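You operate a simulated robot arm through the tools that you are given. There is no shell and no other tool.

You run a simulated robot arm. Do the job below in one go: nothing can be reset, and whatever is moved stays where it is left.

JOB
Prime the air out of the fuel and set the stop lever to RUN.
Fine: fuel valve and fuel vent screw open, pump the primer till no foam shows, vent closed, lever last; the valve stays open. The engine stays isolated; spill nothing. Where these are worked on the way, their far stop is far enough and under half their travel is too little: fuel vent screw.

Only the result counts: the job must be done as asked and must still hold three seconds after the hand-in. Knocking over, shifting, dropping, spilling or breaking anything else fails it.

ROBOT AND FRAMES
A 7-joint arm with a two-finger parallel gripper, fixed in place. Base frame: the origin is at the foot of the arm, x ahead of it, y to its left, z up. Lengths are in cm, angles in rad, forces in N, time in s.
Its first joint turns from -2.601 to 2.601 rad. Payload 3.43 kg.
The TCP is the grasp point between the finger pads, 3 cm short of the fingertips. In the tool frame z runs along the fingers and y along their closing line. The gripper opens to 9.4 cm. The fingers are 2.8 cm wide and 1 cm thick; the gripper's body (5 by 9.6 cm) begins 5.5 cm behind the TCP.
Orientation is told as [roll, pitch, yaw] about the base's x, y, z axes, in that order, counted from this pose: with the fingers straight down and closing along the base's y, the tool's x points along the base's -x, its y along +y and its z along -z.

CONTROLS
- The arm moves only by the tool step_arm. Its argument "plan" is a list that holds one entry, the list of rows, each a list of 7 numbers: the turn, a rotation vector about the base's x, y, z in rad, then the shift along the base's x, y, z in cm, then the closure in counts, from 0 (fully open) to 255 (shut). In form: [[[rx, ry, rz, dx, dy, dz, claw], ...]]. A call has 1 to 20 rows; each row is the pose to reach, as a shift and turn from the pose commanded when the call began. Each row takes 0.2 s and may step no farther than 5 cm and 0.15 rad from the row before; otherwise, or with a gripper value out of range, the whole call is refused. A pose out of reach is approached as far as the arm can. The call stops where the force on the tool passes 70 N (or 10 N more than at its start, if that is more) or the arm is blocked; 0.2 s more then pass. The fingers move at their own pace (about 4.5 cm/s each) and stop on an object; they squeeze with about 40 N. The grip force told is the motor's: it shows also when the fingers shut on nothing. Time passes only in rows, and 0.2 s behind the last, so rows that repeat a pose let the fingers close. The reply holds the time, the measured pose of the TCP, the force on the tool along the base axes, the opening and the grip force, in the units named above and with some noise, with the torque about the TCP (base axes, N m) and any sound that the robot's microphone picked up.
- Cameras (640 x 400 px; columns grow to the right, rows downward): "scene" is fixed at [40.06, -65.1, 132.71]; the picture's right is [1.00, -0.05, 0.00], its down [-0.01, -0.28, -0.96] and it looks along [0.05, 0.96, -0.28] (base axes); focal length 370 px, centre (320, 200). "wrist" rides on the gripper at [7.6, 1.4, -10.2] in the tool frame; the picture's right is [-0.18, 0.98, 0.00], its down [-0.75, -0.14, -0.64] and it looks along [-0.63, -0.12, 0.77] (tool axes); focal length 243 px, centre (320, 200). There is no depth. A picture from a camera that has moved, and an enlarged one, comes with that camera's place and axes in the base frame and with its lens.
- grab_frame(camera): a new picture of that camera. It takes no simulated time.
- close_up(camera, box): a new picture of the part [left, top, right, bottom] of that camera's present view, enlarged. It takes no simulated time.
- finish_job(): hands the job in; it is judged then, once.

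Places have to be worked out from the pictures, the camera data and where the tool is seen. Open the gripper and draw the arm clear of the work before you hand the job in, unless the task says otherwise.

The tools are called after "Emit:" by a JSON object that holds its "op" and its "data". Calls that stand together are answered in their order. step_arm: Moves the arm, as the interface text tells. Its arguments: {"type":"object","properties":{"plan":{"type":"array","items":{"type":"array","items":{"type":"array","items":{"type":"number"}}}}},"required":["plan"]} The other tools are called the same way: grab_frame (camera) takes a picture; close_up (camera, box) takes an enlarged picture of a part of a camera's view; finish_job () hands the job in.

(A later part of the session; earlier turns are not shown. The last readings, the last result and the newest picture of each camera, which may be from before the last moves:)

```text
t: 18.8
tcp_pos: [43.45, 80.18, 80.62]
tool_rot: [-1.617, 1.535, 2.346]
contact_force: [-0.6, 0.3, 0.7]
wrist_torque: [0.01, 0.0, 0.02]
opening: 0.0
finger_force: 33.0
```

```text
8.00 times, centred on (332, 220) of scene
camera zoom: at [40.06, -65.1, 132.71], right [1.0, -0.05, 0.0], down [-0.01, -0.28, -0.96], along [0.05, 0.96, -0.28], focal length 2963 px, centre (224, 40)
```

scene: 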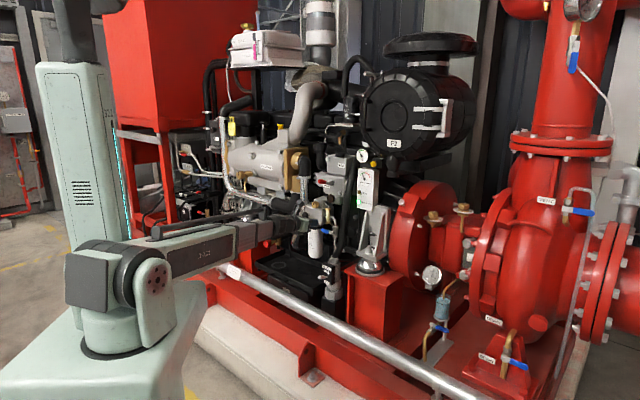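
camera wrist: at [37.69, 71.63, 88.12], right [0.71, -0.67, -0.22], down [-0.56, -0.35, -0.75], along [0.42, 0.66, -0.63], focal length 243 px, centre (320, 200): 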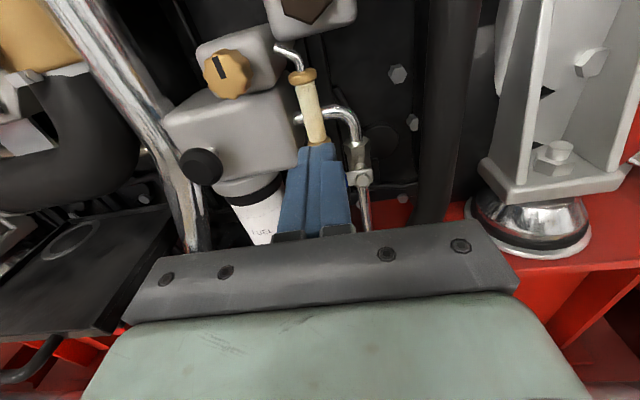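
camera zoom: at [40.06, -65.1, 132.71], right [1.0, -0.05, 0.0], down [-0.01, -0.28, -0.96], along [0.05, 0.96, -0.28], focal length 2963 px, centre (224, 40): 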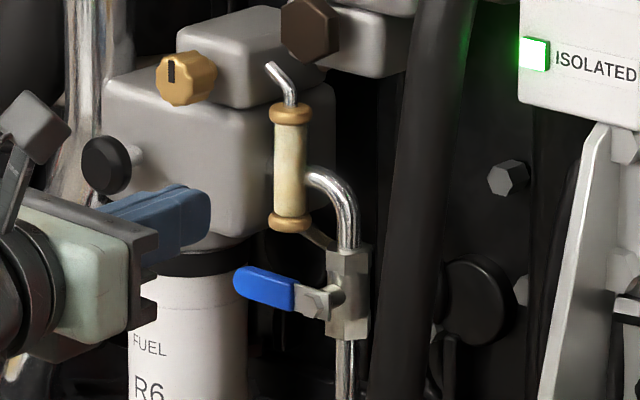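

The block, handle and pivot agree with my estimates. I move the closed fingertips to just above the handle's outer part, tips short of the filter head's face, and check.

Emit:
{"op": "step_arm", "data": {"plan": [[[0, 0, 0, 0.36, 2.41, -3.1, 255], [0, 0, 0, 1.75, 3.9, -3.1, 255], [0, 0, 0, 3.0, 5.2, -3.1, 255], [0, 0, 0, 3.0, 5.2, -3.1, 255]]]}}

Emit:
{"op": "close_up", "data": {"camera": "scene", "box": [300, 195, 364, 245]}}

Emit:
{"op": "close_up", "data": {"camera": "wrist", "box": [240, 60, 400, 240]}}

```text
t: 19.8
tcp_pos: [46.6, 85.5, 77.46]
tool_rot: [-1.601, 1.536, 2.361]
contact_force: [0.1, 0.4, -0.1]
wrist_torque: [0.0, 0.01, -0.01]
opening: 0.0
finger_force: 32.8
```

```text
8.00 times, centred on (332, 220) of scene
camera zoom: at [40.06, -65.1, 132.71], right [1.0, -0.05, 0.0], down [-0.01, -0.28, -0.96], along [0.05, 0.96, -0.28], focal length 2963 px, centre (224, 40)
```

zoom: 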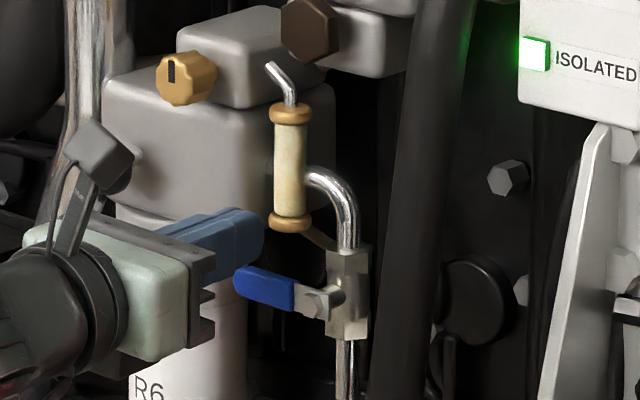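

```text
2.22 times, centred on (320, 150) of wrist
camera zoom: at [40.8, 76.82, 85.0], right [0.71, -0.67, -0.22], down [-0.56, -0.35, -0.75], along [0.42, 0.66, -0.63], focal length 539 px, centre (320, 311)
```

zoom: 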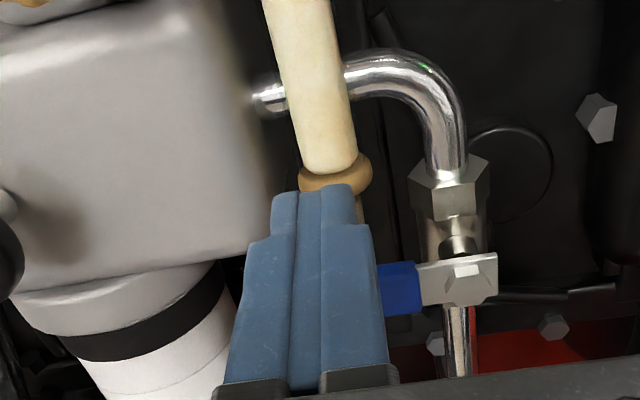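

The closed fingertips sit right above the handle's blue grip. I push down along the handle's arc in small steps and watch forces.

Emit:
{"op": "step_arm", "data": {"plan": [[[0, 0, 0, 0, 0, -0.8, 255], [0, 0, 0, 0, 0, -1.2, 255], [0, 0, 0, 0, 0, -1.6, 255], [0, 0, 0, -0.04, 0.03, -2.1, 255], [0, 0, 0, 0, 0, -2.6, 255], [0, 0, 0, 0.07, -0.07, -3.0, 255]]]}}

Emit:
{"op": "close_up", "data": {"camera": "scene", "box": [300, 195, 364, 245]}}

```text
t: 21.2
tcp_pos: [46.61, 85.48, 74.34]
tool_rot: [-1.594, 1.535, 2.367]
contact_force: [0.2, 0.2, -0.2]
wrist_torque: [0.0, -0.02, 0.03]
opening: 0.01
finger_force: 33.5
```

```text
8.00 times, centred on (332, 220) of scene
camera zoom: at [40.06, -65.1, 132.71], right [1.0, -0.05, 0.0], down [-0.01, -0.28, -0.96], along [0.05, 0.96, -0.28], focal length 2963 px, centre (224, 40)
```

zoom: 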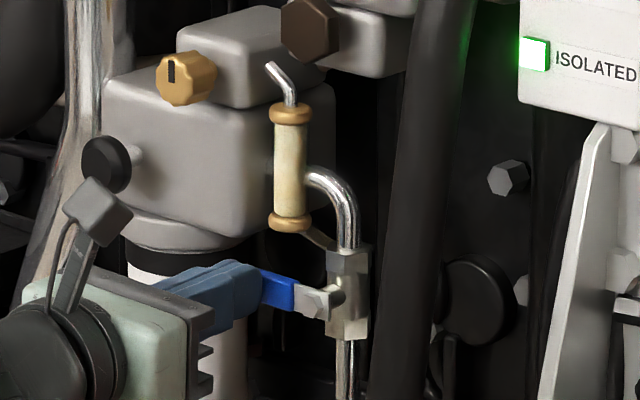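

The tips passed just in front of the handle without touching it, so the handle lies deeper than 97.1 along the inward axis. I'll creep inward in small steps here to feel the handle's front face.

Emit:
{"op": "step_arm", "data": {"plan": [[[0, 0, 0, 0.1, 0.11, 0, 255], [0, 0, 0, 0.2, 0.22, 0, 255], [0, 0, 0, 0.3, 0.32, 0, 255], [0, 0, 0, 0.3, 0.32, 0, 255]]]}}

```text
t: 22.2
tcp_pos: [46.83, 85.83, 74.51]
tool_rot: [-1.602, 1.536, 2.359]
contact_force: [-5.0, -6.3, 0.4]
wrist_torque: [-0.01, 0.04, -0.09]
opening: 0.01
finger_force: 33.0
```

Contact at fingertip depth ≈97.5 marks the handle's front face. I back off, go up above the handle again and feel how deep I can go in front of the filter head.

Emit:
{"op": "step_arm", "data": {"plan": [[[0, 0, 0, -0.55, -0.58, 0, 255], [0, 0, 0, -0.55, -0.58, 1.6, 255], [0, 0, 0, -0.55, -0.58, 3.0, 255], [0, 0, 0, 0, 0, 3.0, 255], [0, 0, 0, 0.14, 0.15, 3.0, 255], [0, 0, 0, 0.28, 0.29, 3.0, 255], [0, 0, 0, 0.41, 0.44, 3.0, 255], [0, 0, 0, 0.41, 0.44, 3.0, 255]]]}}

Emit:
{"op": "close_up", "data": {"camera": "scene", "box": [300, 195, 364, 245]}}

Emit:
{"op": "close_up", "data": {"camera": "wrist", "box": [240, 60, 400, 240]}}

```text
t: 24.0
tcp_pos: [47.26, 86.2, 77.46]
tool_rot: [-1.597, 1.536, 2.362]
contact_force: [0.1, 0.8, 0.7]
wrist_torque: [0.01, 0.01, 0.02]
opening: 0.0
finger_force: 32.8
```

```text
8.00 times, centred on (332, 220) of scene
camera zoom: at [40.06, -65.1, 132.71], right [1.0, -0.05, 0.0], down [-0.01, -0.28, -0.96], along [0.05, 0.96, -0.28], focal length 2963 px, centre (224, 40)
```

zoom: 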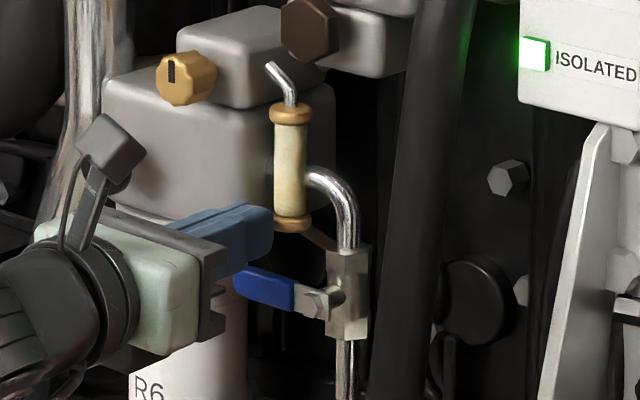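

```text
2.22 times, centred on (320, 150) of wrist
camera zoom: at [41.4, 77.62, 85.01], right [0.71, -0.67, -0.22], down [-0.56, -0.35, -0.75], along [0.42, 0.66, -0.63], focal length 539 px, centre (320, 311)
```

zoom: 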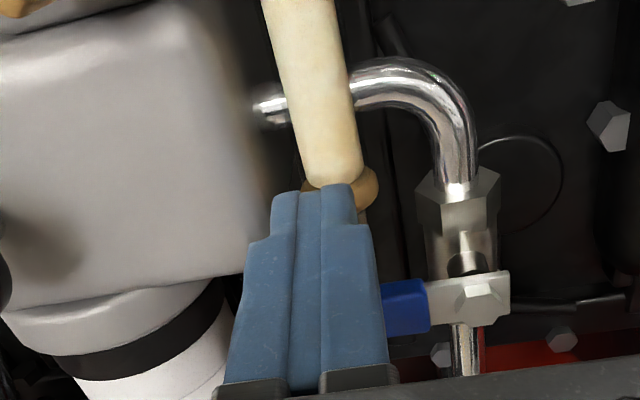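

No contact at fingertip depth 98.1, which is past the handle's front face. I go 0.3 deeper and then press down.

Emit:
{"op": "step_arm", "data": {"plan": [[[0, 0, 0, 0.2, 0.22, 0, 255], [0, 0, 0, 0.2, 0.22, -0.5, 255], [0, 0, 0, 0.2, 0.22, -1.0, 255], [0, 0, 0, 0.2, 0.22, -1.4, 255], [0, 0, 0, 0.2, 0.22, -1.8, 255], [0, 0, 0, 0.2, 0.22, -2.2, 255]]]}}

Emit:
{"op": "close_up", "data": {"camera": "scene", "box": [300, 195, 364, 245]}}

```text
t: 25.4
tcp_pos: [47.52, 86.55, 75.28]
tool_rot: [-1.605, 1.535, 2.354]
contact_force: [-3.0, 0.4, 0.9]
wrist_torque: [0.02, 0.0, 0.04]
opening: 0.0
finger_force: 33.4
```

```text
8.00 times, centred on (332, 220) of scene
camera zoom: at [40.06, -65.1, 132.71], right [1.0, -0.05, 0.0], down [-0.01, -0.28, -0.96], along [0.05, 0.96, -0.28], focal length 2963 px, centre (224, 40)
```

zoom: 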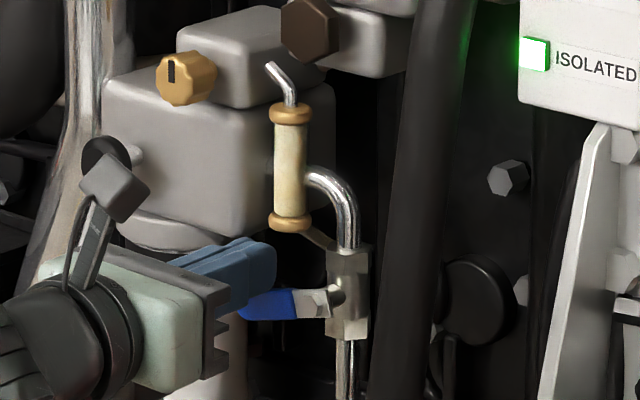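

The handle is swinging down with little force, so that is the opening way. I continue the arc.

Emit:
{"op": "step_arm", "data": {"plan": [[[0, 0, 0, 0.05, -0.05, -0.45, 255], [0, 0, 0, 0.09, -0.09, -0.85, 255], [0, 0, 0, 0.24, -0.22, -1.3, 255], [0, 0, 0, 0.39, -0.36, -1.7, 255], [0, 0, 0, 0.6, -0.57, -2.05, 255], [0, 0, 0, 0.82, -0.78, -2.4, 255], [0, 0, 0, 1.1, -1.04, -2.7, 255], [0, 0, 0, 1.38, -1.3, -2.95, 255]]]}}

Emit:
{"op": "close_up", "data": {"camera": "scene", "box": [300, 195, 364, 245]}}

```text
t: 27.2
tcp_pos: [48.97, 84.99, 72.44]
tool_rot: [-1.62, 1.533, 2.342]
contact_force: [0.5, -0.3, 0.3]
wrist_torque: [0.0, -0.04, 0.0]
opening: 0.0
finger_force: 32.9
```

```text
8.00 times, centred on (332, 220) of scene
camera zoom: at [40.06, -65.1, 132.71], right [1.0, -0.05, 0.0], down [-0.01, -0.28, -0.96], along [0.05, 0.96, -0.28], focal length 2963 px, centre (224, 40)
```

zoom: 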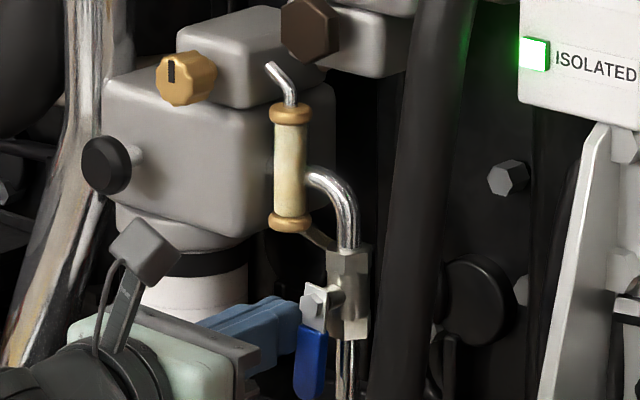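

The handle is almost vertical now. I press it a bit further to its stop in small steps.

Emit:
{"op": "step_arm", "data": {"plan": [[[0, 0, 0, 0.22, -0.21, -0.1, 255], [0, 0, 0, 0.44, -0.41, -0.2, 255], [0, 0, 0, 0.65, -0.62, -0.3, 255], [0, 0, 0, 0.65, -0.62, -0.3, 255]]]}}

Emit:
{"op": "close_up", "data": {"camera": "scene", "box": [310, 205, 358, 245]}}

```text
t: 28.2
tcp_pos: [49.25, 84.85, 72.13]
tool_rot: [-1.693, 1.542, 2.272]
contact_force: [-29.5, 41.4, 26.9]
wrist_torque: [-0.3, -0.93, 1.08]
opening: 0.01
finger_force: 33.4
```

```text
10.00 times, centred on (334, 225) of scene
camera zoom: at [40.06, -65.1, 132.71], right [1.0, -0.05, 0.0], down [-0.01, -0.28, -0.96], along [0.05, 0.96, -0.28], focal length 3704 px, centre (180, -50)
```

zoom: 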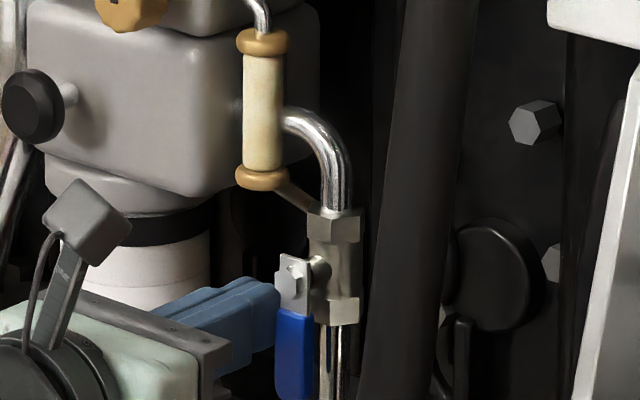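

The handle is at its far stop, pointing down the pipe (open), and force has risen to ≈58 N. I relieve it and withdraw the tool straight back.

Emit:
{"op": "step_arm", "data": {"plan": [[[0, 0, 0, -0.7, 0.66, 0, 255], [0, 0, 0, -1.4, 1.3, 0.2, 255], [0, 0, 0, -2.8, -0.15, 0.2, 255], [0, 0, 0, -4.8, -2.3, 0.2, 255], [0, 0, 0, -6.8, -4.5, 0.5, 255]]]}}

Emit:
{"op": "close_up", "data": {"camera": "scene", "box": [300, 190, 364, 245]}}

Emit:
{"op": "grab_frame", "data": {"camera": "wrist"}}

```text
t: 29.4
tcp_pos: [42.81, 79.92, 72.69]
tool_rot: [-1.606, 1.531, 2.355]
contact_force: [0.1, 0.7, 0.0]
wrist_torque: [0.03, 0.02, -0.06]
opening: 0.0
finger_force: 33.3
```

```text
7.27 times, centred on (332, 218) of scene
camera zoom: at [40.06, -65.1, 132.71], right [1.0, -0.05, 0.0], down [-0.01, -0.28, -0.96], along [0.05, 0.96, -0.28], focal length 2694 px, centre (233, 73)
```

zoom: 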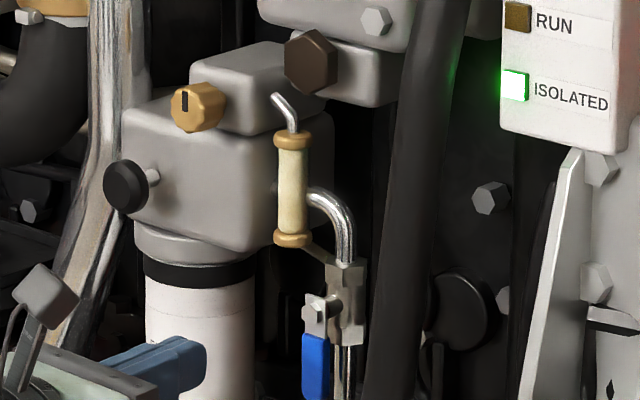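

```text
taken
camera wrist: at [36.83, 71.3, 80.11], right [0.71, -0.67, -0.22], down [-0.56, -0.35, -0.75], along [0.42, 0.66, -0.63], focal length 243 px, centre (320, 200)
```

wrist: 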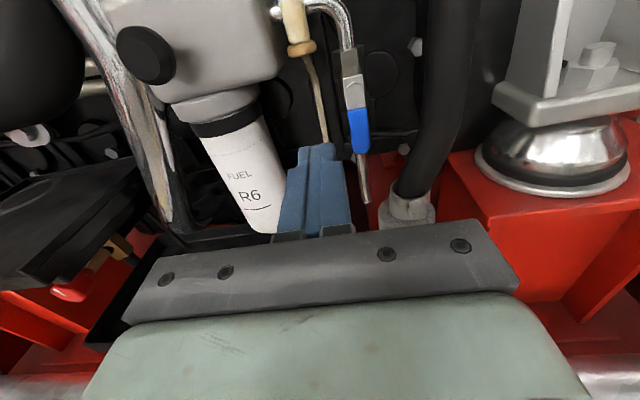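

The fuel valve is open. Next the vent screw: opening is counter-clockwise, so I move in front of it and pre-roll the tool the other way (camera to the right) to leave room for the turn.

Emit:
{"op": "step_arm", "data": {"plan": [[[0, 0, 0, -1.6, 0.4, 4, 200], [0, 0, 0, -3.2, 1.4, 8, 160], [0, 0, 0, -4.73, 2.42, 12, 119], [0, 0, 0, -4.73, 2.42, 12.8, 119], [0.098, 0.104, 0, -4.73, 2.42, 12.8, 119], [0.196, 0.208, 0, -4.73, 2.42, 12.8, 119], [0.295, 0.312, 0, -4.73, 2.42, 12.8, 119], [0.393, 0.416, 0, -4.73, 2.42, 12.8, 119], [0.491, 0.52, 0, -4.73, 2.42, 12.8, 119], [0.589, 0.624, 0, -4.73, 2.42, 12.8, 119], [0.688, 0.727, 0, -4.73, 2.42, 12.8, 119], [0.786, 0.831, 0, -4.73, 2.42, 12.8, 119], [0.884, 0.935, 0, -4.73, 2.42, 12.8, 119], [0.982, 1.039, 0, -4.73, 2.42, 12.8, 119], [1.079, 1.141, 0, -4.73, 2.42, 12.8, 119], [1.079, 1.141, 0, -4.73, 2.42, 12.8, 119]]]}}

Emit:
{"op": "grab_frame", "data": {"camera": "wrist"}}

Emit:
{"op": "grab_frame", "data": {"camera": "scene"}}

```text
t: 32.8
tcp_pos: [39.12, 82.84, 93.38]
tool_rot: [-1.454, 0.031, 2.401]
contact_force: [-0.2, -0.7, -0.6]
wrist_torque: [-0.01, -0.01, 0.02]
opening: 5.0
finger_force: 0.1
out of reach, approached as far as the arm can: row 12, 13, 14, 15, 16
```

```text
taken
camera wrist: at [37.58, 70.22, 93.41], right [-0.19, 0.02, -0.98], down [-0.98, 0.05, 0.19], along [0.06, 1.0, 0.01], focal length 243 px, centre (320, 200)
```

wrist: 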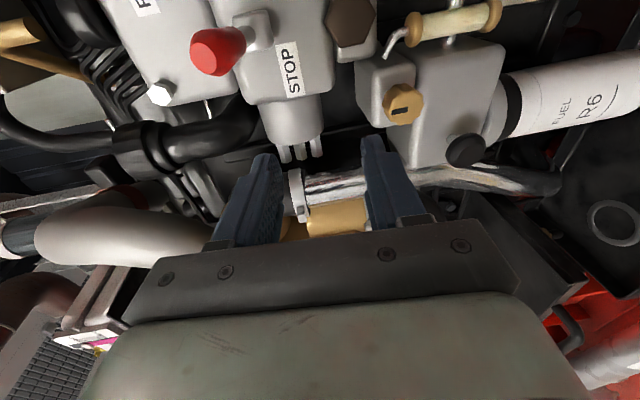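

```text
taken
```

scene: 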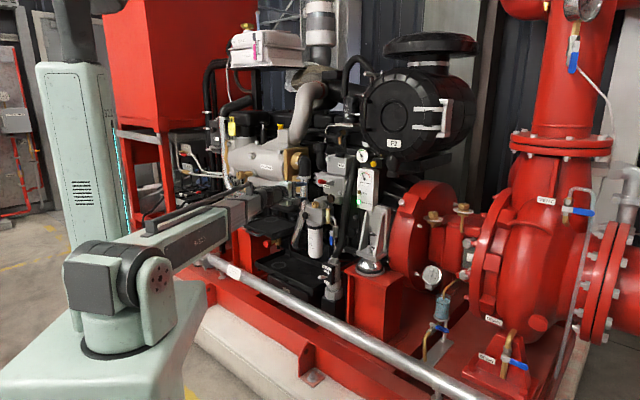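

The wrist limit let the roll reach 90° only by rising 8 cm and dipping 7°. I'll take a smaller pre-roll (about +55°), level, and come back down to the vent's height.

Emit:
{"op": "step_arm", "data": {"plan": [[[-0.067, -0.105, 0, -0.07, 0.04, -1, 119], [-0.134, -0.21, 0, -0.14, 0.09, -2.2, 119], [-0.2, -0.314, 0, -0.2, 0.13, -3.6, 119], [-0.267, -0.418, 0, -0.28, 0.18, -5, 119], [-0.334, -0.523, 0, -0.35, 0.22, -6.5, 119], [-0.334, -0.523, 0, -0.35, 0.22, -7.8, 119], [-0.334, -0.523, 0, -0.35, 0.22, -7.8, 119]]]}}

```text
t: 34.4
tcp_pos: [38.72, 82.99, 85.58]
tool_rot: [-1.581, 0.644, 2.357]
contact_force: [0.2, 0.1, -0.5]
wrist_torque: [-0.01, -0.01, -0.02]
opening: 5.0
finger_force: 0.0
```

Now level at φ≈53° in front of the vent. I check alignment of the open fingers with the knob.

Emit:
{"op": "grab_frame", "data": {"camera": "wrist"}}

Emit:
{"op": "close_up", "data": {"camera": "scene", "box": [284, 180, 348, 230]}}

```text
taken
camera wrist: at [36.39, 70.79, 88.93], right [0.32, -0.3, -0.9], down [-0.94, 0.03, -0.34], along [0.13, 0.95, -0.28], focal length 243 px, centre (320, 200)
```

wrist: 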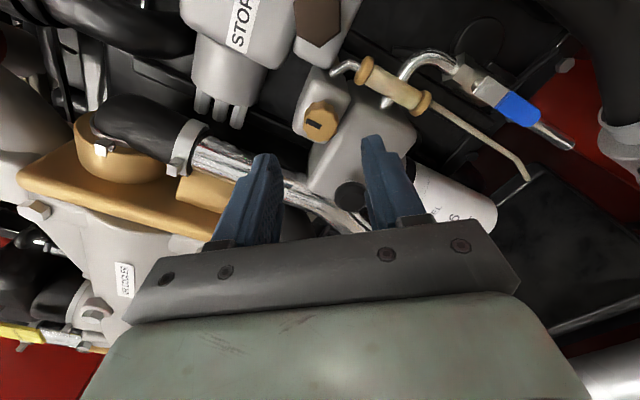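

```text
8.00 times, centred on (316, 205) of scene
camera zoom: at [40.06, -65.1, 132.71], right [1.0, -0.05, 0.0], down [-0.01, -0.28, -0.96], along [0.05, 0.96, -0.28], focal length 2963 px, centre (352, 160)
```

zoom: 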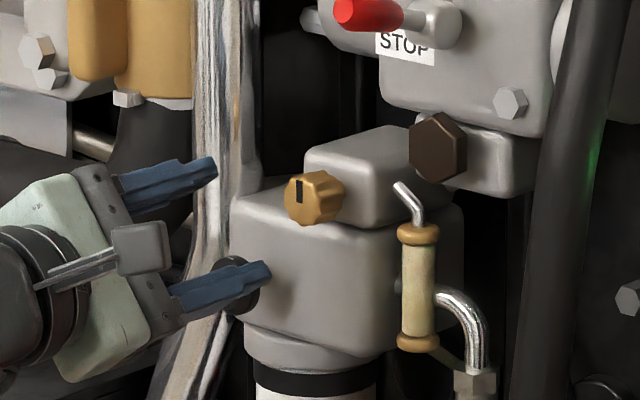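

The fingers straddle the knob's axis. I advance 7.8 cm inward with a small lateral correction, then close on the knob.

Emit:
{"op": "step_arm", "data": {"plan": [[[0, 0, 0, 1.6, 2.1, 0, 119], [0, 0, 0, 3.4, 4.0, 0, 119], [0, 0, 0, 4.6, 5.1, 0, 119], [0, 0, 0, 5.25, 5.78, 0, 119], [0, 0, 0, 5.25, 5.78, 0, 119]]]}}

Emit:
{"op": "close_up", "data": {"camera": "scene", "box": [284, 180, 348, 230]}}

Emit:
{"op": "close_up", "data": {"camera": "wrist", "box": [200, 60, 440, 240]}}

```text
t: 35.6
tcp_pos: [44.03, 88.68, 85.66]
tool_rot: [-1.582, 0.643, 2.358]
contact_force: [-0.3, 0.7, -0.3]
wrist_torque: [-0.01, -0.01, -0.01]
opening: 5.0
finger_force: 0.0
```

```text
8.00 times, centred on (316, 205) of scene
camera zoom: at [40.06, -65.1, 132.71], right [1.0, -0.05, 0.0], down [-0.01, -0.28, -0.96], along [0.05, 0.96, -0.28], focal length 2963 px, centre (352, 160)
```

zoom: 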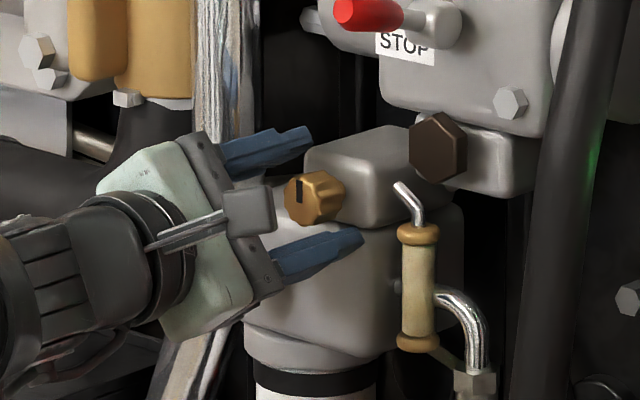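

```text
2.22 times, centred on (320, 150) of wrist
camera zoom: at [41.58, 76.53, 88.91], right [0.32, -0.3, -0.9], down [-0.94, 0.03, -0.34], along [0.13, 0.95, -0.28], focal length 539 px, centre (320, 311)
```

zoom: 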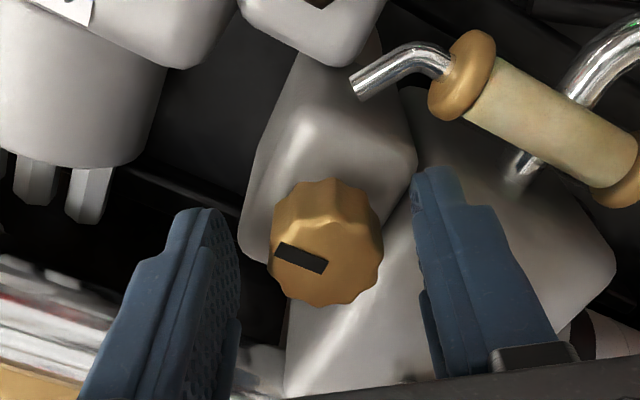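

The knob is centred between the pads. I close the gripper on it.

Emit:
{"op": "step_arm", "data": {"plan": [[[0, 0, 0, 0, 0, 0, 170], [0, 0, 0, 0, 0, 0, 255], [0, 0, 0, 0, 0, 0, 255], [0, 0, 0, 0, 0, 0, 255]]]}}

Emit:
{"op": "close_up", "data": {"camera": "wrist", "box": [200, 60, 440, 240]}}

```text
t: 36.6
tcp_pos: [43.98, 88.6, 85.47]
tool_rot: [-1.58, 0.64, 2.357]
contact_force: [4.7, -11.9, -17.4]
wrist_torque: [-0.58, 0.58, -0.43]
opening: 2.79
finger_force: 44.9
```

```text
2.22 times, centred on (320, 150) of wrist
camera zoom: at [41.63, 76.47, 88.8], right [0.32, -0.3, -0.9], down [-0.94, 0.03, -0.34], along [0.13, 0.95, -0.28], focal length 539 px, centre (320, 311)
```

zoom: 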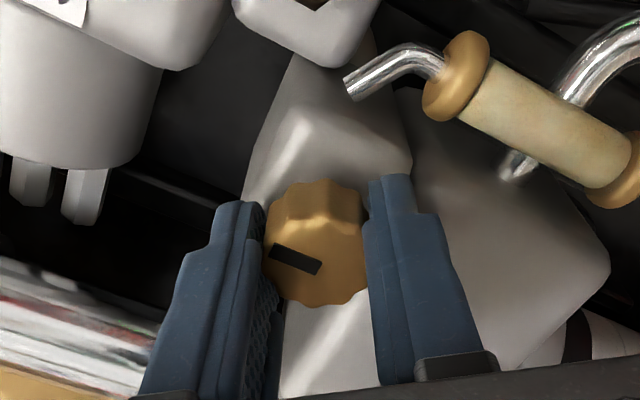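

It's gripped (2.79 cm) with about 21 N side load along the closing line. I shift 0.15 cm to relieve that and start turning counter-clockwise (negative about the inward axis).

Emit:
{"op": "step_arm", "data": {"plan": [[[0, 0, 0, 0.065, -0.06, -0.12, 255], [-0.07, -0.071, 0, 0.065, -0.06, -0.12, 255], [-0.14, -0.142, 0, 0.065, -0.06, -0.12, 255], [-0.21, -0.213, 0, 0.065, -0.06, -0.12, 255], [-0.28, -0.284, 0, 0.065, -0.06, -0.12, 255]]]}}

Emit:
{"op": "close_up", "data": {"camera": "wrist", "box": [200, 60, 440, 240]}}

Emit:
{"op": "close_up", "data": {"camera": "scene", "box": [284, 180, 348, 230]}}

```text
t: 37.8
tcp_pos: [43.97, 88.65, 85.48]
tool_rot: [-1.586, 1.041, 2.355]
contact_force: [-9.0, -34.5, -22.7]
wrist_torque: [-0.69, 0.75, -0.64]
opening: 2.78
finger_force: 45.2
```

```text
2.22 times, centred on (320, 150) of wrist
camera zoom: at [40.36, 77.74, 91.2], right [0.54, -0.53, -0.65], down [-0.81, -0.1, -0.58], along [0.24, 0.84, -0.48], focal length 539 px, centre (320, 311)
```

zoom: 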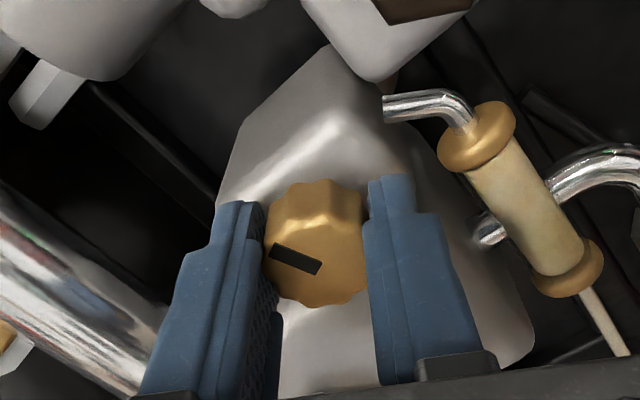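

```text
8.00 times, centred on (316, 205) of scene
camera zoom: at [40.06, -65.1, 132.71], right [1.0, -0.05, 0.0], down [-0.01, -0.28, -0.96], along [0.05, 0.96, -0.28], focal length 2963 px, centre (352, 160)
```

zoom: 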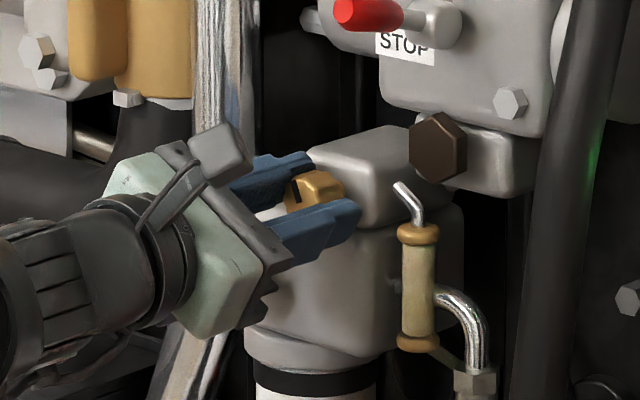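

The knob is turning with the fingers. An outward axial load (~31 N) and a closing-line load suggest the screw backs out, so I ease the tool back slightly and sideways and continue.

Emit:
{"op": "step_arm", "data": {"plan": [[[0, 0, 0, -0.043, -0.234, -0.075, 255], [-0.07, -0.071, 0, -0.06, -0.25, -0.075, 255], [-0.14, -0.142, 0, -0.08, -0.27, -0.075, 255], [-0.21, -0.213, 0, -0.1, -0.29, -0.075, 255], [-0.21, -0.213, 0, -0.1, -0.29, -0.075, 255]]]}}

Emit:
{"op": "close_up", "data": {"camera": "scene", "box": [284, 180, 348, 230]}}

```text
t: 39.0
tcp_pos: [44.06, 88.51, 85.36]
tool_rot: [-1.6, 1.343, 2.341]
contact_force: [4.5, -12.1, -11.3]
wrist_torque: [-0.57, 0.54, -0.71]
opening: 2.78
finger_force: 45.4
```

```text
8.00 times, centred on (316, 205) of scene
camera zoom: at [40.06, -65.1, 132.71], right [1.0, -0.05, 0.0], down [-0.01, -0.28, -0.96], along [0.05, 0.96, -0.28], focal length 2963 px, centre (352, 160)
```

zoom: 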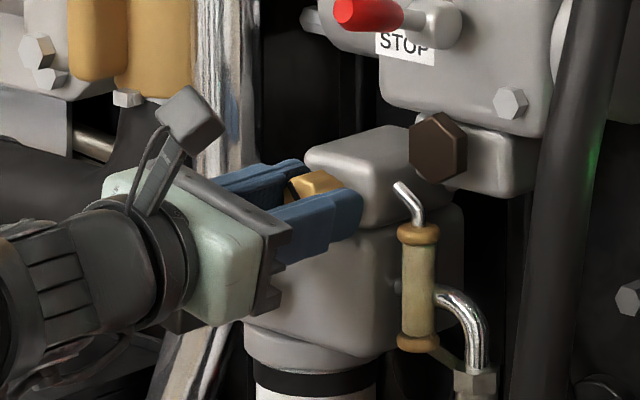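

Loads are back down to ~17 N and the screw keeps turning (about 40° so far). I continue counter-clockwise.

Emit:
{"op": "step_arm", "data": {"plan": [[[-0.07, -0.071, 0, 0.02, -0.06, -0.03, 255], [-0.14, -0.142, 0, 0.0, -0.08, -0.03, 255], [-0.21, -0.213, 0, -0.02, -0.1, -0.03, 255], [-0.28, -0.284, 0, -0.04, -0.12, -0.03, 255], [-0.35, -0.355, 0, -0.06, -0.14, -0.03, 255], [-0.35, -0.355, 0, -0.06, -0.14, -0.03, 255]]]}}

Emit:
{"op": "close_up", "data": {"camera": "wrist", "box": [200, 60, 440, 240]}}

```text
t: 40.4
tcp_pos: [44.01, 88.37, 85.31]
tool_rot: [1.584, 1.3, -0.759]
contact_force: [28.0, 21.8, 12.3]
wrist_torque: [0.28, -0.26, -0.9]
opening: 2.73
finger_force: 45.4
```

```text
2.22 times, centred on (320, 150) of wrist
camera zoom: at [36.25, 81.46, 92.99], right [0.71, -0.69, 0.08], down [-0.4, -0.5, -0.77], along [0.57, 0.51, -0.64], focal length 539 px, centre (320, 311)
```

zoom: 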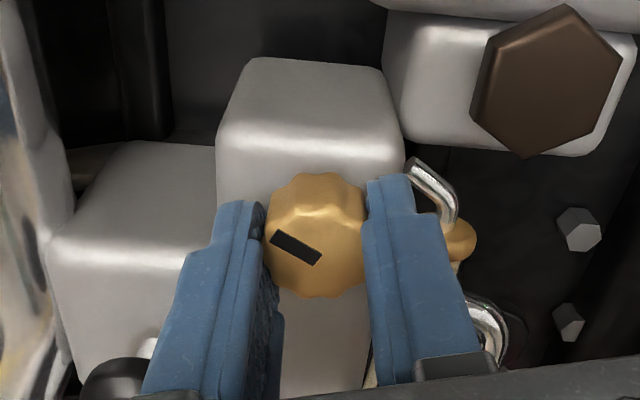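

About 68° turned; now the load is inward 35 N, so I had backed out too far. I go 0.25 cm back in and keep turning.

Emit:
{"op": "step_arm", "data": {"plan": [[[0, 0, 0, 0.17, 0.18, 0.05, 255], [-0.07, -0.071, 0, 0.17, 0.18, 0.05, 255], [-0.14, -0.142, 0, 0.17, 0.18, 0.05, 255], [-0.21, -0.213, 0, 0.17, 0.18, 0.05, 255], [-0.28, -0.284, 0, 0.17, 0.18, 0.05, 255], [-0.28, -0.284, 0, 0.17, 0.18, 0.05, 255]]]}}

Emit:
{"op": "close_up", "data": {"camera": "wrist", "box": [200, 60, 440, 240]}}

Emit:
{"op": "close_up", "data": {"camera": "scene", "box": [284, 180, 348, 230]}}

```text
t: 41.8
tcp_pos: [44.09, 88.32, 85.38]
tool_rot: [1.571, 0.904, -0.772]
contact_force: [-3.0, -30.6, -3.5]
wrist_torque: [0.44, -0.38, -0.86]
opening: 2.69
finger_force: 44.5
```

```text
2.22 times, centred on (320, 150) of wrist
camera zoom: at [34.22, 83.47, 92.22], right [0.63, -0.62, 0.46], down [-0.19, -0.71, -0.68], along [0.75, 0.34, -0.57], focal length 539 px, centre (320, 311)
```

zoom: 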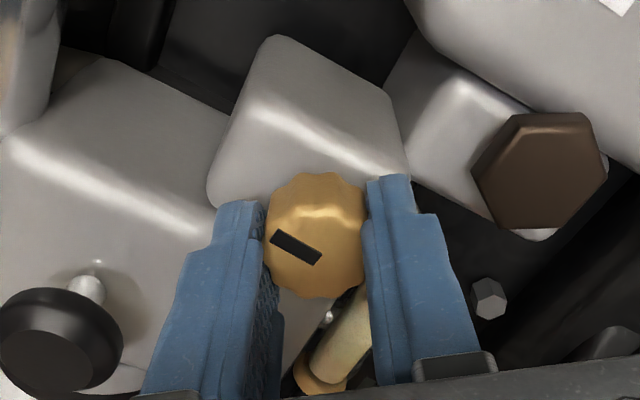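

```text
8.00 times, centred on (316, 205) of scene
camera zoom: at [40.06, -65.1, 132.71], right [1.0, -0.05, 0.0], down [-0.01, -0.28, -0.96], along [0.05, 0.96, -0.28], focal length 2963 px, centre (352, 160)
```

zoom: 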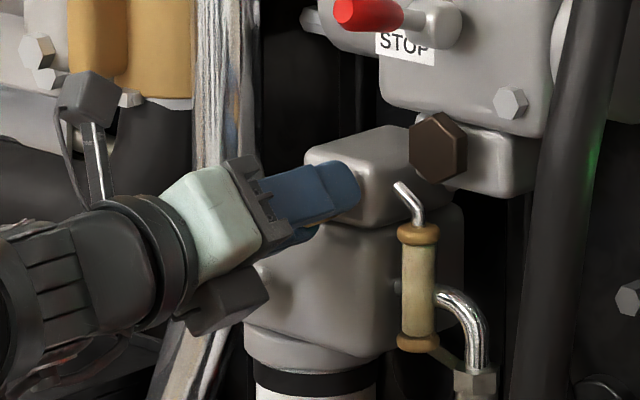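

About 91° turned and still moving freely. I continue towards the wrist's roll limit.

Emit:
{"op": "step_arm", "data": {"plan": [[[-0.05, -0.051, 0, -0.05, -0.16, 0.05, 255], [-0.12, -0.122, 0, -0.05, -0.16, 0.05, 255], [-0.19, -0.193, 0, -0.05, -0.16, 0.05, 255], [-0.26, -0.264, 0, -0.05, -0.16, 0.05, 255], [-0.33, -0.335, 0, -0.05, -0.16, 0.05, 255], [-0.33, -0.335, 0, -0.05, -0.16, 0.05, 255]]]}}

Emit:
{"op": "close_up", "data": {"camera": "wrist", "box": [200, 60, 440, 240]}}

```text
t: 43.2
tcp_pos: [44.18, 88.32, 85.55]
tool_rot: [1.567, 0.431, -0.774]
contact_force: [7.1, -24.0, -7.9]
wrist_torque: [0.46, -0.46, -0.48]
opening: 2.68
finger_force: 44.8
```

```text
2.22 times, centred on (320, 150) of wrist
camera zoom: at [32.33, 85.35, 89.98], right [0.42, -0.4, 0.81], down [0.0, -0.9, -0.44], along [0.91, 0.18, -0.37], focal length 539 px, centre (320, 311)
```

zoom: 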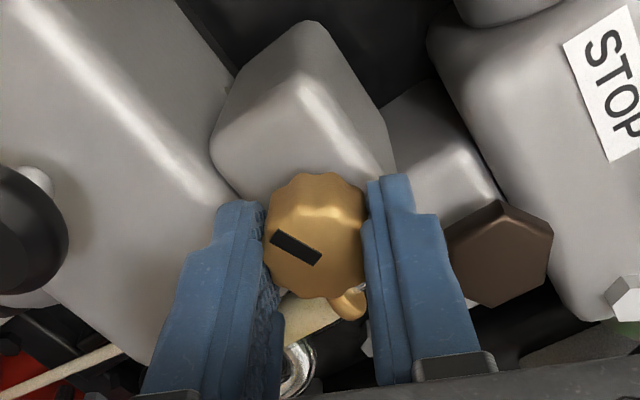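

About 118° now, still free. A little further until the wrist or the screw stops.

Emit:
{"op": "step_arm", "data": {"plan": [[[-0.07, -0.071, 0, 0, -0.05, 0.03, 255], [-0.14, -0.142, 0, 0, -0.05, 0.03, 255], [-0.21, -0.213, 0, 0, -0.05, 0.03, 255], [-0.28, -0.284, 0, 0, -0.05, 0.03, 255], [-0.35, -0.355, 0, 0, -0.05, 0.03, 255], [-0.35, -0.355, 0, 0, -0.05, 0.03, 255]]]}}

Emit:
{"op": "close_up", "data": {"camera": "wrist", "box": [200, 60, 440, 240]}}

Emit:
{"op": "close_up", "data": {"camera": "scene", "box": [284, 180, 348, 230]}}

```text
t: 44.6
tcp_pos: [43.95, 88.52, 85.65]
tool_rot: [1.565, -0.067, -0.771]
contact_force: [-4.1, 4.0, 13.9]
wrist_torque: [0.57, -0.21, 0.35]
opening: 2.75
finger_force: 44.7
```

```text
2.22 times, centred on (320, 150) of wrist
camera zoom: at [31.14, 86.5, 86.52], right [0.09, -0.08, 0.99], down [0.1, -0.99, -0.09], along [0.99, 0.11, -0.08], focal length 539 px, centre (320, 311)
```

zoom: 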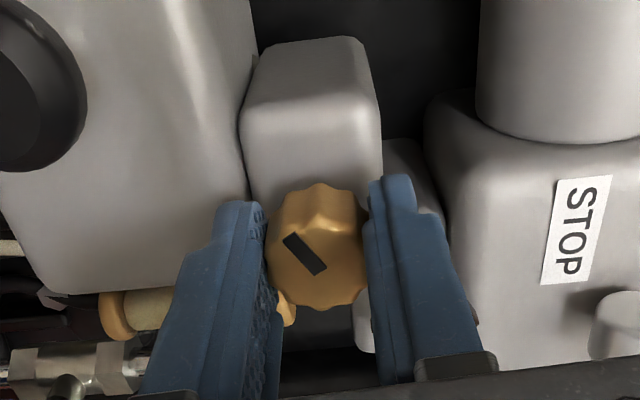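

```text
8.00 times, centred on (316, 205) of scene
camera zoom: at [40.06, -65.1, 132.71], right [1.0, -0.05, 0.0], down [-0.01, -0.28, -0.96], along [0.05, 0.96, -0.28], focal length 2963 px, centre (352, 160)
```

zoom: 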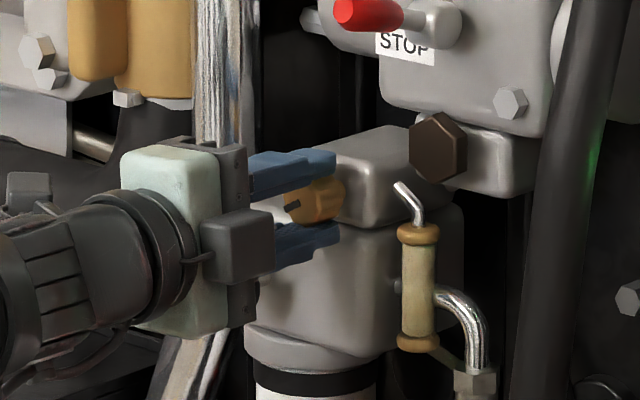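

The slot has now shifted ~17° relative to the fingers and a torque of ~0.24 N·m appeared: the screw seems to have hit its far stop. I test with a small further turn.

Emit:
{"op": "step_arm", "data": {"plan": [[[-0.07, -0.071, 0, 0, 0, 0, 255], [-0.12, -0.122, 0, 0, 0, 0, 255], [-0.12, -0.122, 0, 0, 0, 0, 255]]]}}

Emit:
{"op": "close_up", "data": {"camera": "wrist", "box": [200, 60, 440, 240]}}

Emit:
{"op": "close_up", "data": {"camera": "scene", "box": [300, 190, 348, 225]}}

```text
t: 45.4
tcp_pos: [43.99, 88.34, 85.58]
tool_rot: [1.567, -0.238, -0.775]
contact_force: [7.7, 14.7, 29.2]
wrist_torque: [0.39, -0.31, 0.51]
opening: 2.7
finger_force: 45.3
```

```text
2.22 times, centred on (320, 150) of wrist
camera zoom: at [31.24, 86.45, 85.23], right [-0.03, 0.04, 1.0], down [0.1, -0.99, 0.04], along [0.99, 0.1, 0.03], focal length 539 px, centre (320, 311)
```

zoom: 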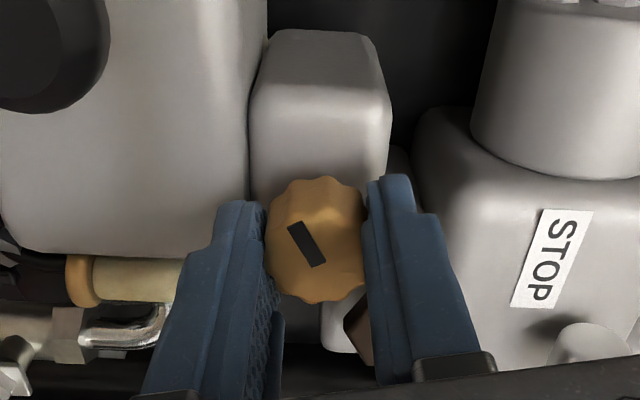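

```text
11.43 times, centred on (324, 208) of scene
camera zoom: at [40.06, -65.1, 132.71], right [1.0, -0.05, 0.0], down [-0.01, -0.28, -0.96], along [0.05, 0.96, -0.28], focal length 4233 px, centre (274, 114)
```

zoom: 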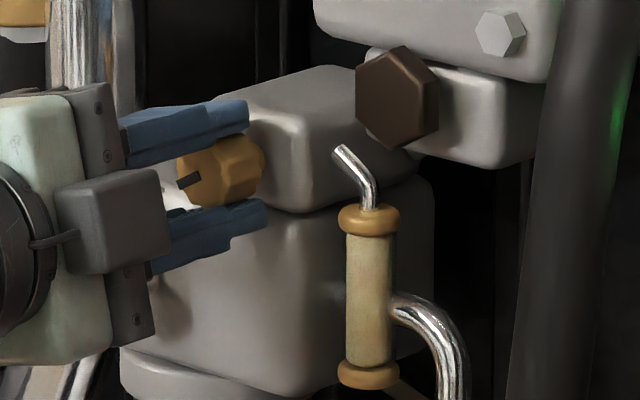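

The slot slipped further with the same knob position: the vent is at its far (open) stop, ~125° from the start. I release and back straight out.

Emit:
{"op": "step_arm", "data": {"plan": [[[0, 0, 0, 0, 0, 0, 119], [0, 0, 0, 0, 0, 0, 119], [0, 0, 0, 0, 0, 0, 119], [0, 0, 0, -1.4, -1.45, 0, 119], [0, 0, 0, -2.8, -2.9, 0, 119], [0, 0, 0, -4.8, -5.1, 0, 119], [0, 0, 0, -5.5, -5.8, 0, 119]]]}}

Emit:
{"op": "grab_frame", "data": {"camera": "wrist"}}

Emit:
{"op": "close_up", "data": {"camera": "scene", "box": [296, 190, 360, 230]}}

```text
t: 47.0
tcp_pos: [38.54, 82.31, 85.52]
tool_rot: [1.562, -0.235, -0.773]
contact_force: [-0.2, -0.4, -0.3]
wrist_torque: [0.01, 0.0, 0.03]
opening: 5.03
finger_force: 0.0
```

```text
taken
camera wrist: at [25.66, 80.49, 85.01], right [-0.03, 0.04, 1.0], down [0.1, -0.99, 0.04], along [0.99, 0.1, 0.03], focal length 243 px, centre (320, 200)
```

wrist: 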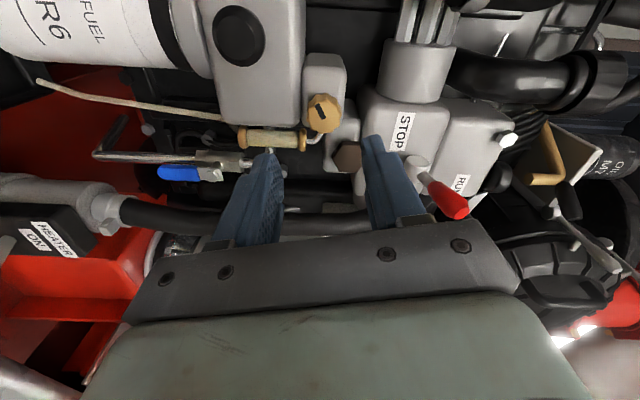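

```text
10.00 times, centred on (328, 210) of scene
camera zoom: at [40.06, -65.1, 132.71], right [1.0, -0.05, 0.0], down [-0.01, -0.28, -0.96], along [0.05, 0.96, -0.28], focal length 3704 px, centre (240, 100)
```

zoom: 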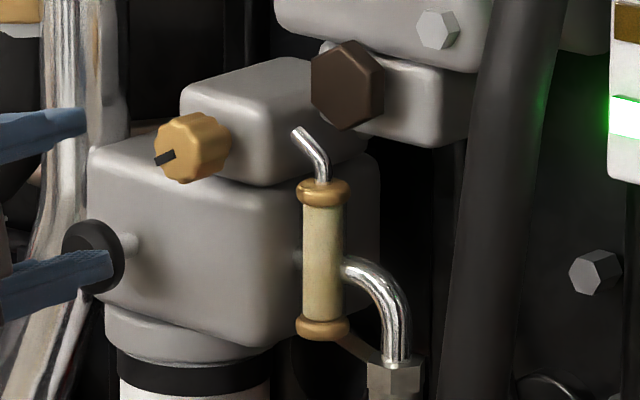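

The vent pointer sits at about 8 o'clock; the sight glass is creamy (foam). Now the primer: its face centre is about (40.5,92.4,79.7). I close the fingers and line up in front of it.

Emit:
{"op": "step_arm", "data": {"plan": [[[0, 0, 0, -1.5, 0.5, -2, 255], [0, 0, 0, -2.79, 2.5, -4.5, 255], [0, 0, 0, -2.79, 4.99, -5.87, 255], [0, 0, 0, -2.79, 4.99, -5.87, 255]]]}}

Emit:
{"op": "grab_frame", "data": {"camera": "wrist"}}

Emit:
{"op": "close_up", "data": {"camera": "scene", "box": [284, 190, 348, 240]}}

```text
t: 48.0
tcp_pos: [35.59, 87.73, 79.47]
tool_rot: [1.563, -0.236, -0.774]
contact_force: [-0.1, 0.1, 0.4]
wrist_torque: [0.01, 0.04, -0.01]
opening: 0.02
finger_force: 33.1
```

```text
taken
camera wrist: at [22.81, 85.78, 79.08], right [-0.03, 0.04, 1.0], down [0.1, -0.99, 0.04], along [0.99, 0.1, 0.03], focal length 243 px, centre (320, 200)
```

wrist: 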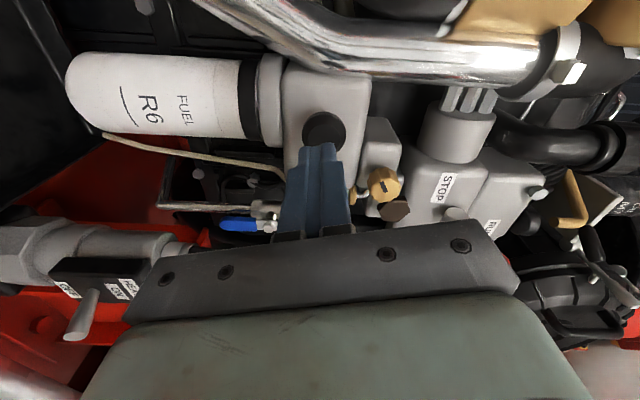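

```text
8.00 times, centred on (316, 215) of scene
camera zoom: at [40.06, -65.1, 132.71], right [1.0, -0.05, 0.0], down [-0.01, -0.28, -0.96], along [0.05, 0.96, -0.28], focal length 2963 px, centre (352, 80)
```

zoom: 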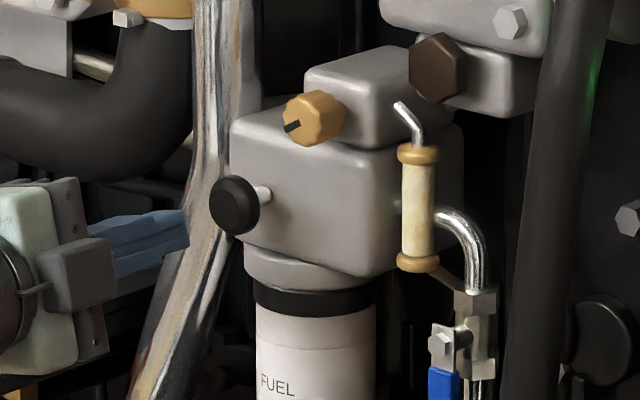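

Lined up; expected contact at about 4 cm further in. I advance 4.4 cm inward (z +0.2) and look at force and knob.

Emit:
{"op": "step_arm", "data": {"plan": [[[0, 0, 0, 1.2, 1.27, 0.2, 255], [0, 0, 0, 2.2, 2.33, 0.2, 255], [0, 0, 0, 2.75, 2.9, 0.2, 255], [0, 0, 0, 3.02, 3.2, 0.2, 255]]]}}

Emit:
{"op": "close_up", "data": {"camera": "scene", "box": [284, 190, 348, 240]}}

Emit:
{"op": "close_up", "data": {"camera": "wrist", "box": [220, 60, 460, 240]}}

```text
t: 49.0
tcp_pos: [38.61, 90.86, 79.78]
tool_rot: [1.562, -0.237, -0.771]
contact_force: [-7.0, -3.5, -2.7]
wrist_torque: [-0.04, 0.05, 0.02]
opening: 0.0
finger_force: 33.0
heard: click
```

```text
8.00 times, centred on (316, 215) of scene
camera zoom: at [40.06, -65.1, 132.71], right [1.0, -0.05, 0.0], down [-0.01, -0.28, -0.96], along [0.05, 0.96, -0.28], focal length 2963 px, centre (352, 80)
```

zoom: 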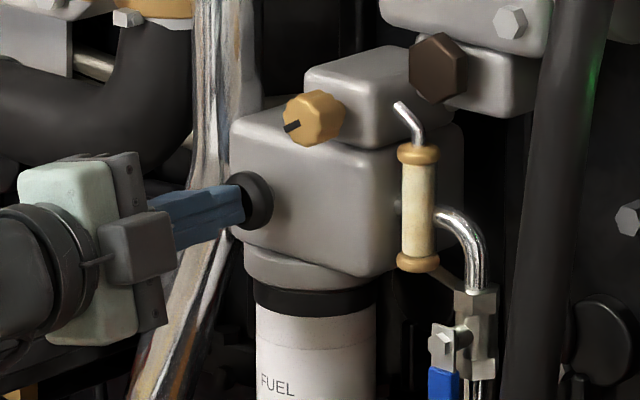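

```text
2.22 times, centred on (340, 150) of wrist
camera zoom: at [25.87, 88.87, 79.44], right [-0.03, 0.04, 1.0], down [0.1, -0.99, 0.04], along [0.99, 0.1, 0.03], focal length 539 px, centre (276, 311)
```

zoom: 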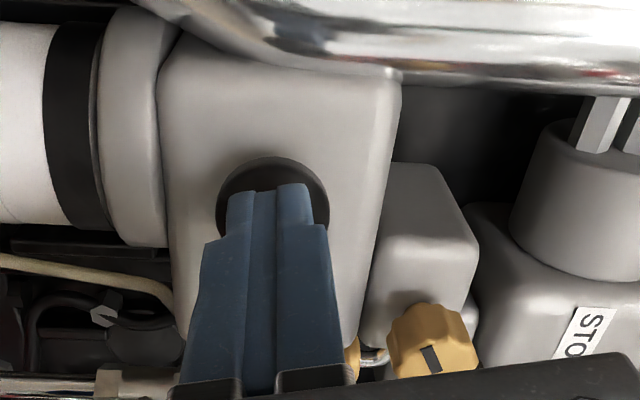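

A click was heard and the knob went in with light force (~8 N). I push a bit further, then draw back to see if it springs out.

Emit:
{"op": "step_arm", "data": {"plan": [[[0, 0, 0, 0.14, 0.145, 0, 255], [0, 0, 0, 0.28, 0.29, 0, 255], [0, 0, 0, 0.41, 0.435, 0, 255]]]}}

Emit:
{"op": "step_arm", "data": {"plan": [[[0, 0, 0, -0.7, -0.73, 0, 255], [0, 0, 0, -1.7, -1.75, 0, 255], [0, 0, 0, -2.4, -2.5, 0, 255], [0, 0, 0, -2.4, -2.5, 0, 255]]]}}

Emit:
{"op": "close_up", "data": {"camera": "scene", "box": [284, 190, 348, 240]}}

```text
t: 49.8
tcp_pos: [39.09, 90.99, 79.83]
tool_rot: [1.561, -0.236, -0.772]
contact_force: [-25.3, -22.6, -7.7]
wrist_torque: [-0.1, 0.1, -0.36]
opening: 0.0
finger_force: 33.1
```

```text
t: 50.8
tcp_pos: [36.6, 88.66, 79.91]
tool_rot: [1.563, -0.236, -0.774]
contact_force: [0.0, -0.1, -0.8]
wrist_torque: [-0.01, 0.03, 0.02]
opening: 0.0
finger_force: 33.0
```

```text
8.00 times, centred on (316, 215) of scene
camera zoom: at [40.06, -65.1, 132.71], right [1.0, -0.05, 0.0], down [-0.01, -0.28, -0.96], along [0.05, 0.96, -0.28], focal length 2963 px, centre (352, 80)
```

zoom: 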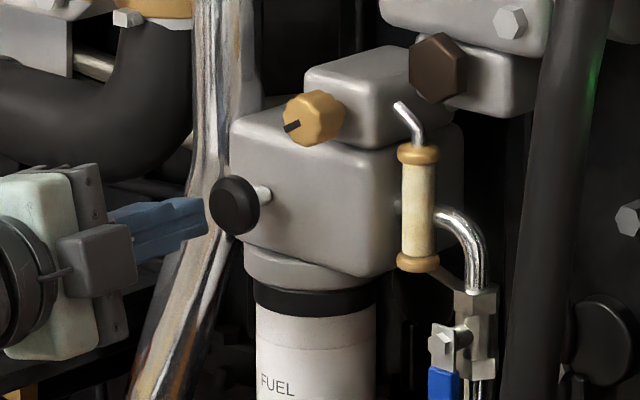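

The primer springs back by itself. I pump it: four strokes, two rows in and two rows out each, then look at the sight glass.

Emit:
{"op": "step_arm", "data": {"plan": [[[0, 0, 0, 0.97, 1.01, 0, 255], [0, 0, 0, 2.28, 2.39, 0, 255], [0, 0, 0, 2.28, 2.39, 0, 255], [0, 0, 0, 0.97, 1.01, 0, 255], [0, 0, 0, 0.8, 0.84, 0, 255], [0, 0, 0, 2.28, 2.39, 0, 255], [0, 0, 0, 2.28, 2.39, 0, 255], [0, 0, 0, 0.97, 1.01, 0, 255], [0, 0, 0, 0.8, 0.84, 0, 255], [0, 0, 0, 2.28, 2.39, 0, 255], [0, 0, 0, 2.28, 2.39, 0, 255], [0, 0, 0, 0.97, 1.01, 0, 255], [0, 0, 0, 0.8, 0.84, 0, 255], [0, 0, 0, 2.28, 2.39, 0, 255], [0, 0, 0, 2.28, 2.39, 0, 255], [0, 0, 0, 0.97, 1.01, 0, 255], [0, 0, 0, 0.8, 0.84, 0, 255]]]}}

Emit:
{"op": "close_up", "data": {"camera": "scene", "box": [296, 190, 360, 240]}}

```text
t: 54.4
tcp_pos: [37.58, 89.59, 79.86]
tool_rot: [1.562, -0.235, -0.773]
contact_force: [-0.6, -0.2, 0.3]
wrist_torque: [-0.01, 0.01, 0.01]
opening: 0.0
finger_force: 33.0
heard: click, click, click, click
```

```text
8.00 times, centred on (328, 215) of scene
camera zoom: at [40.06, -65.1, 132.71], right [1.0, -0.05, 0.0], down [-0.01, -0.28, -0.96], along [0.05, 0.96, -0.28], focal length 2963 px, centre (256, 80)
```

zoom: 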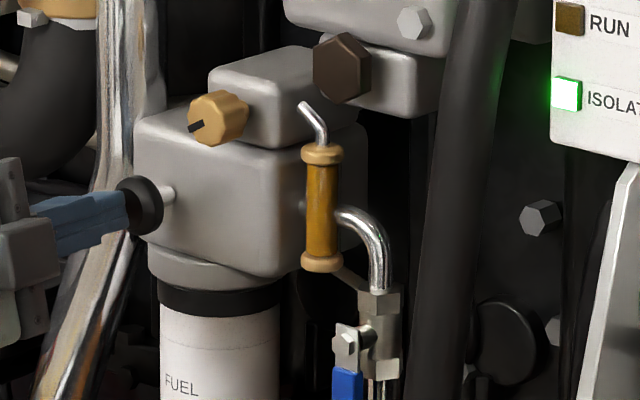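

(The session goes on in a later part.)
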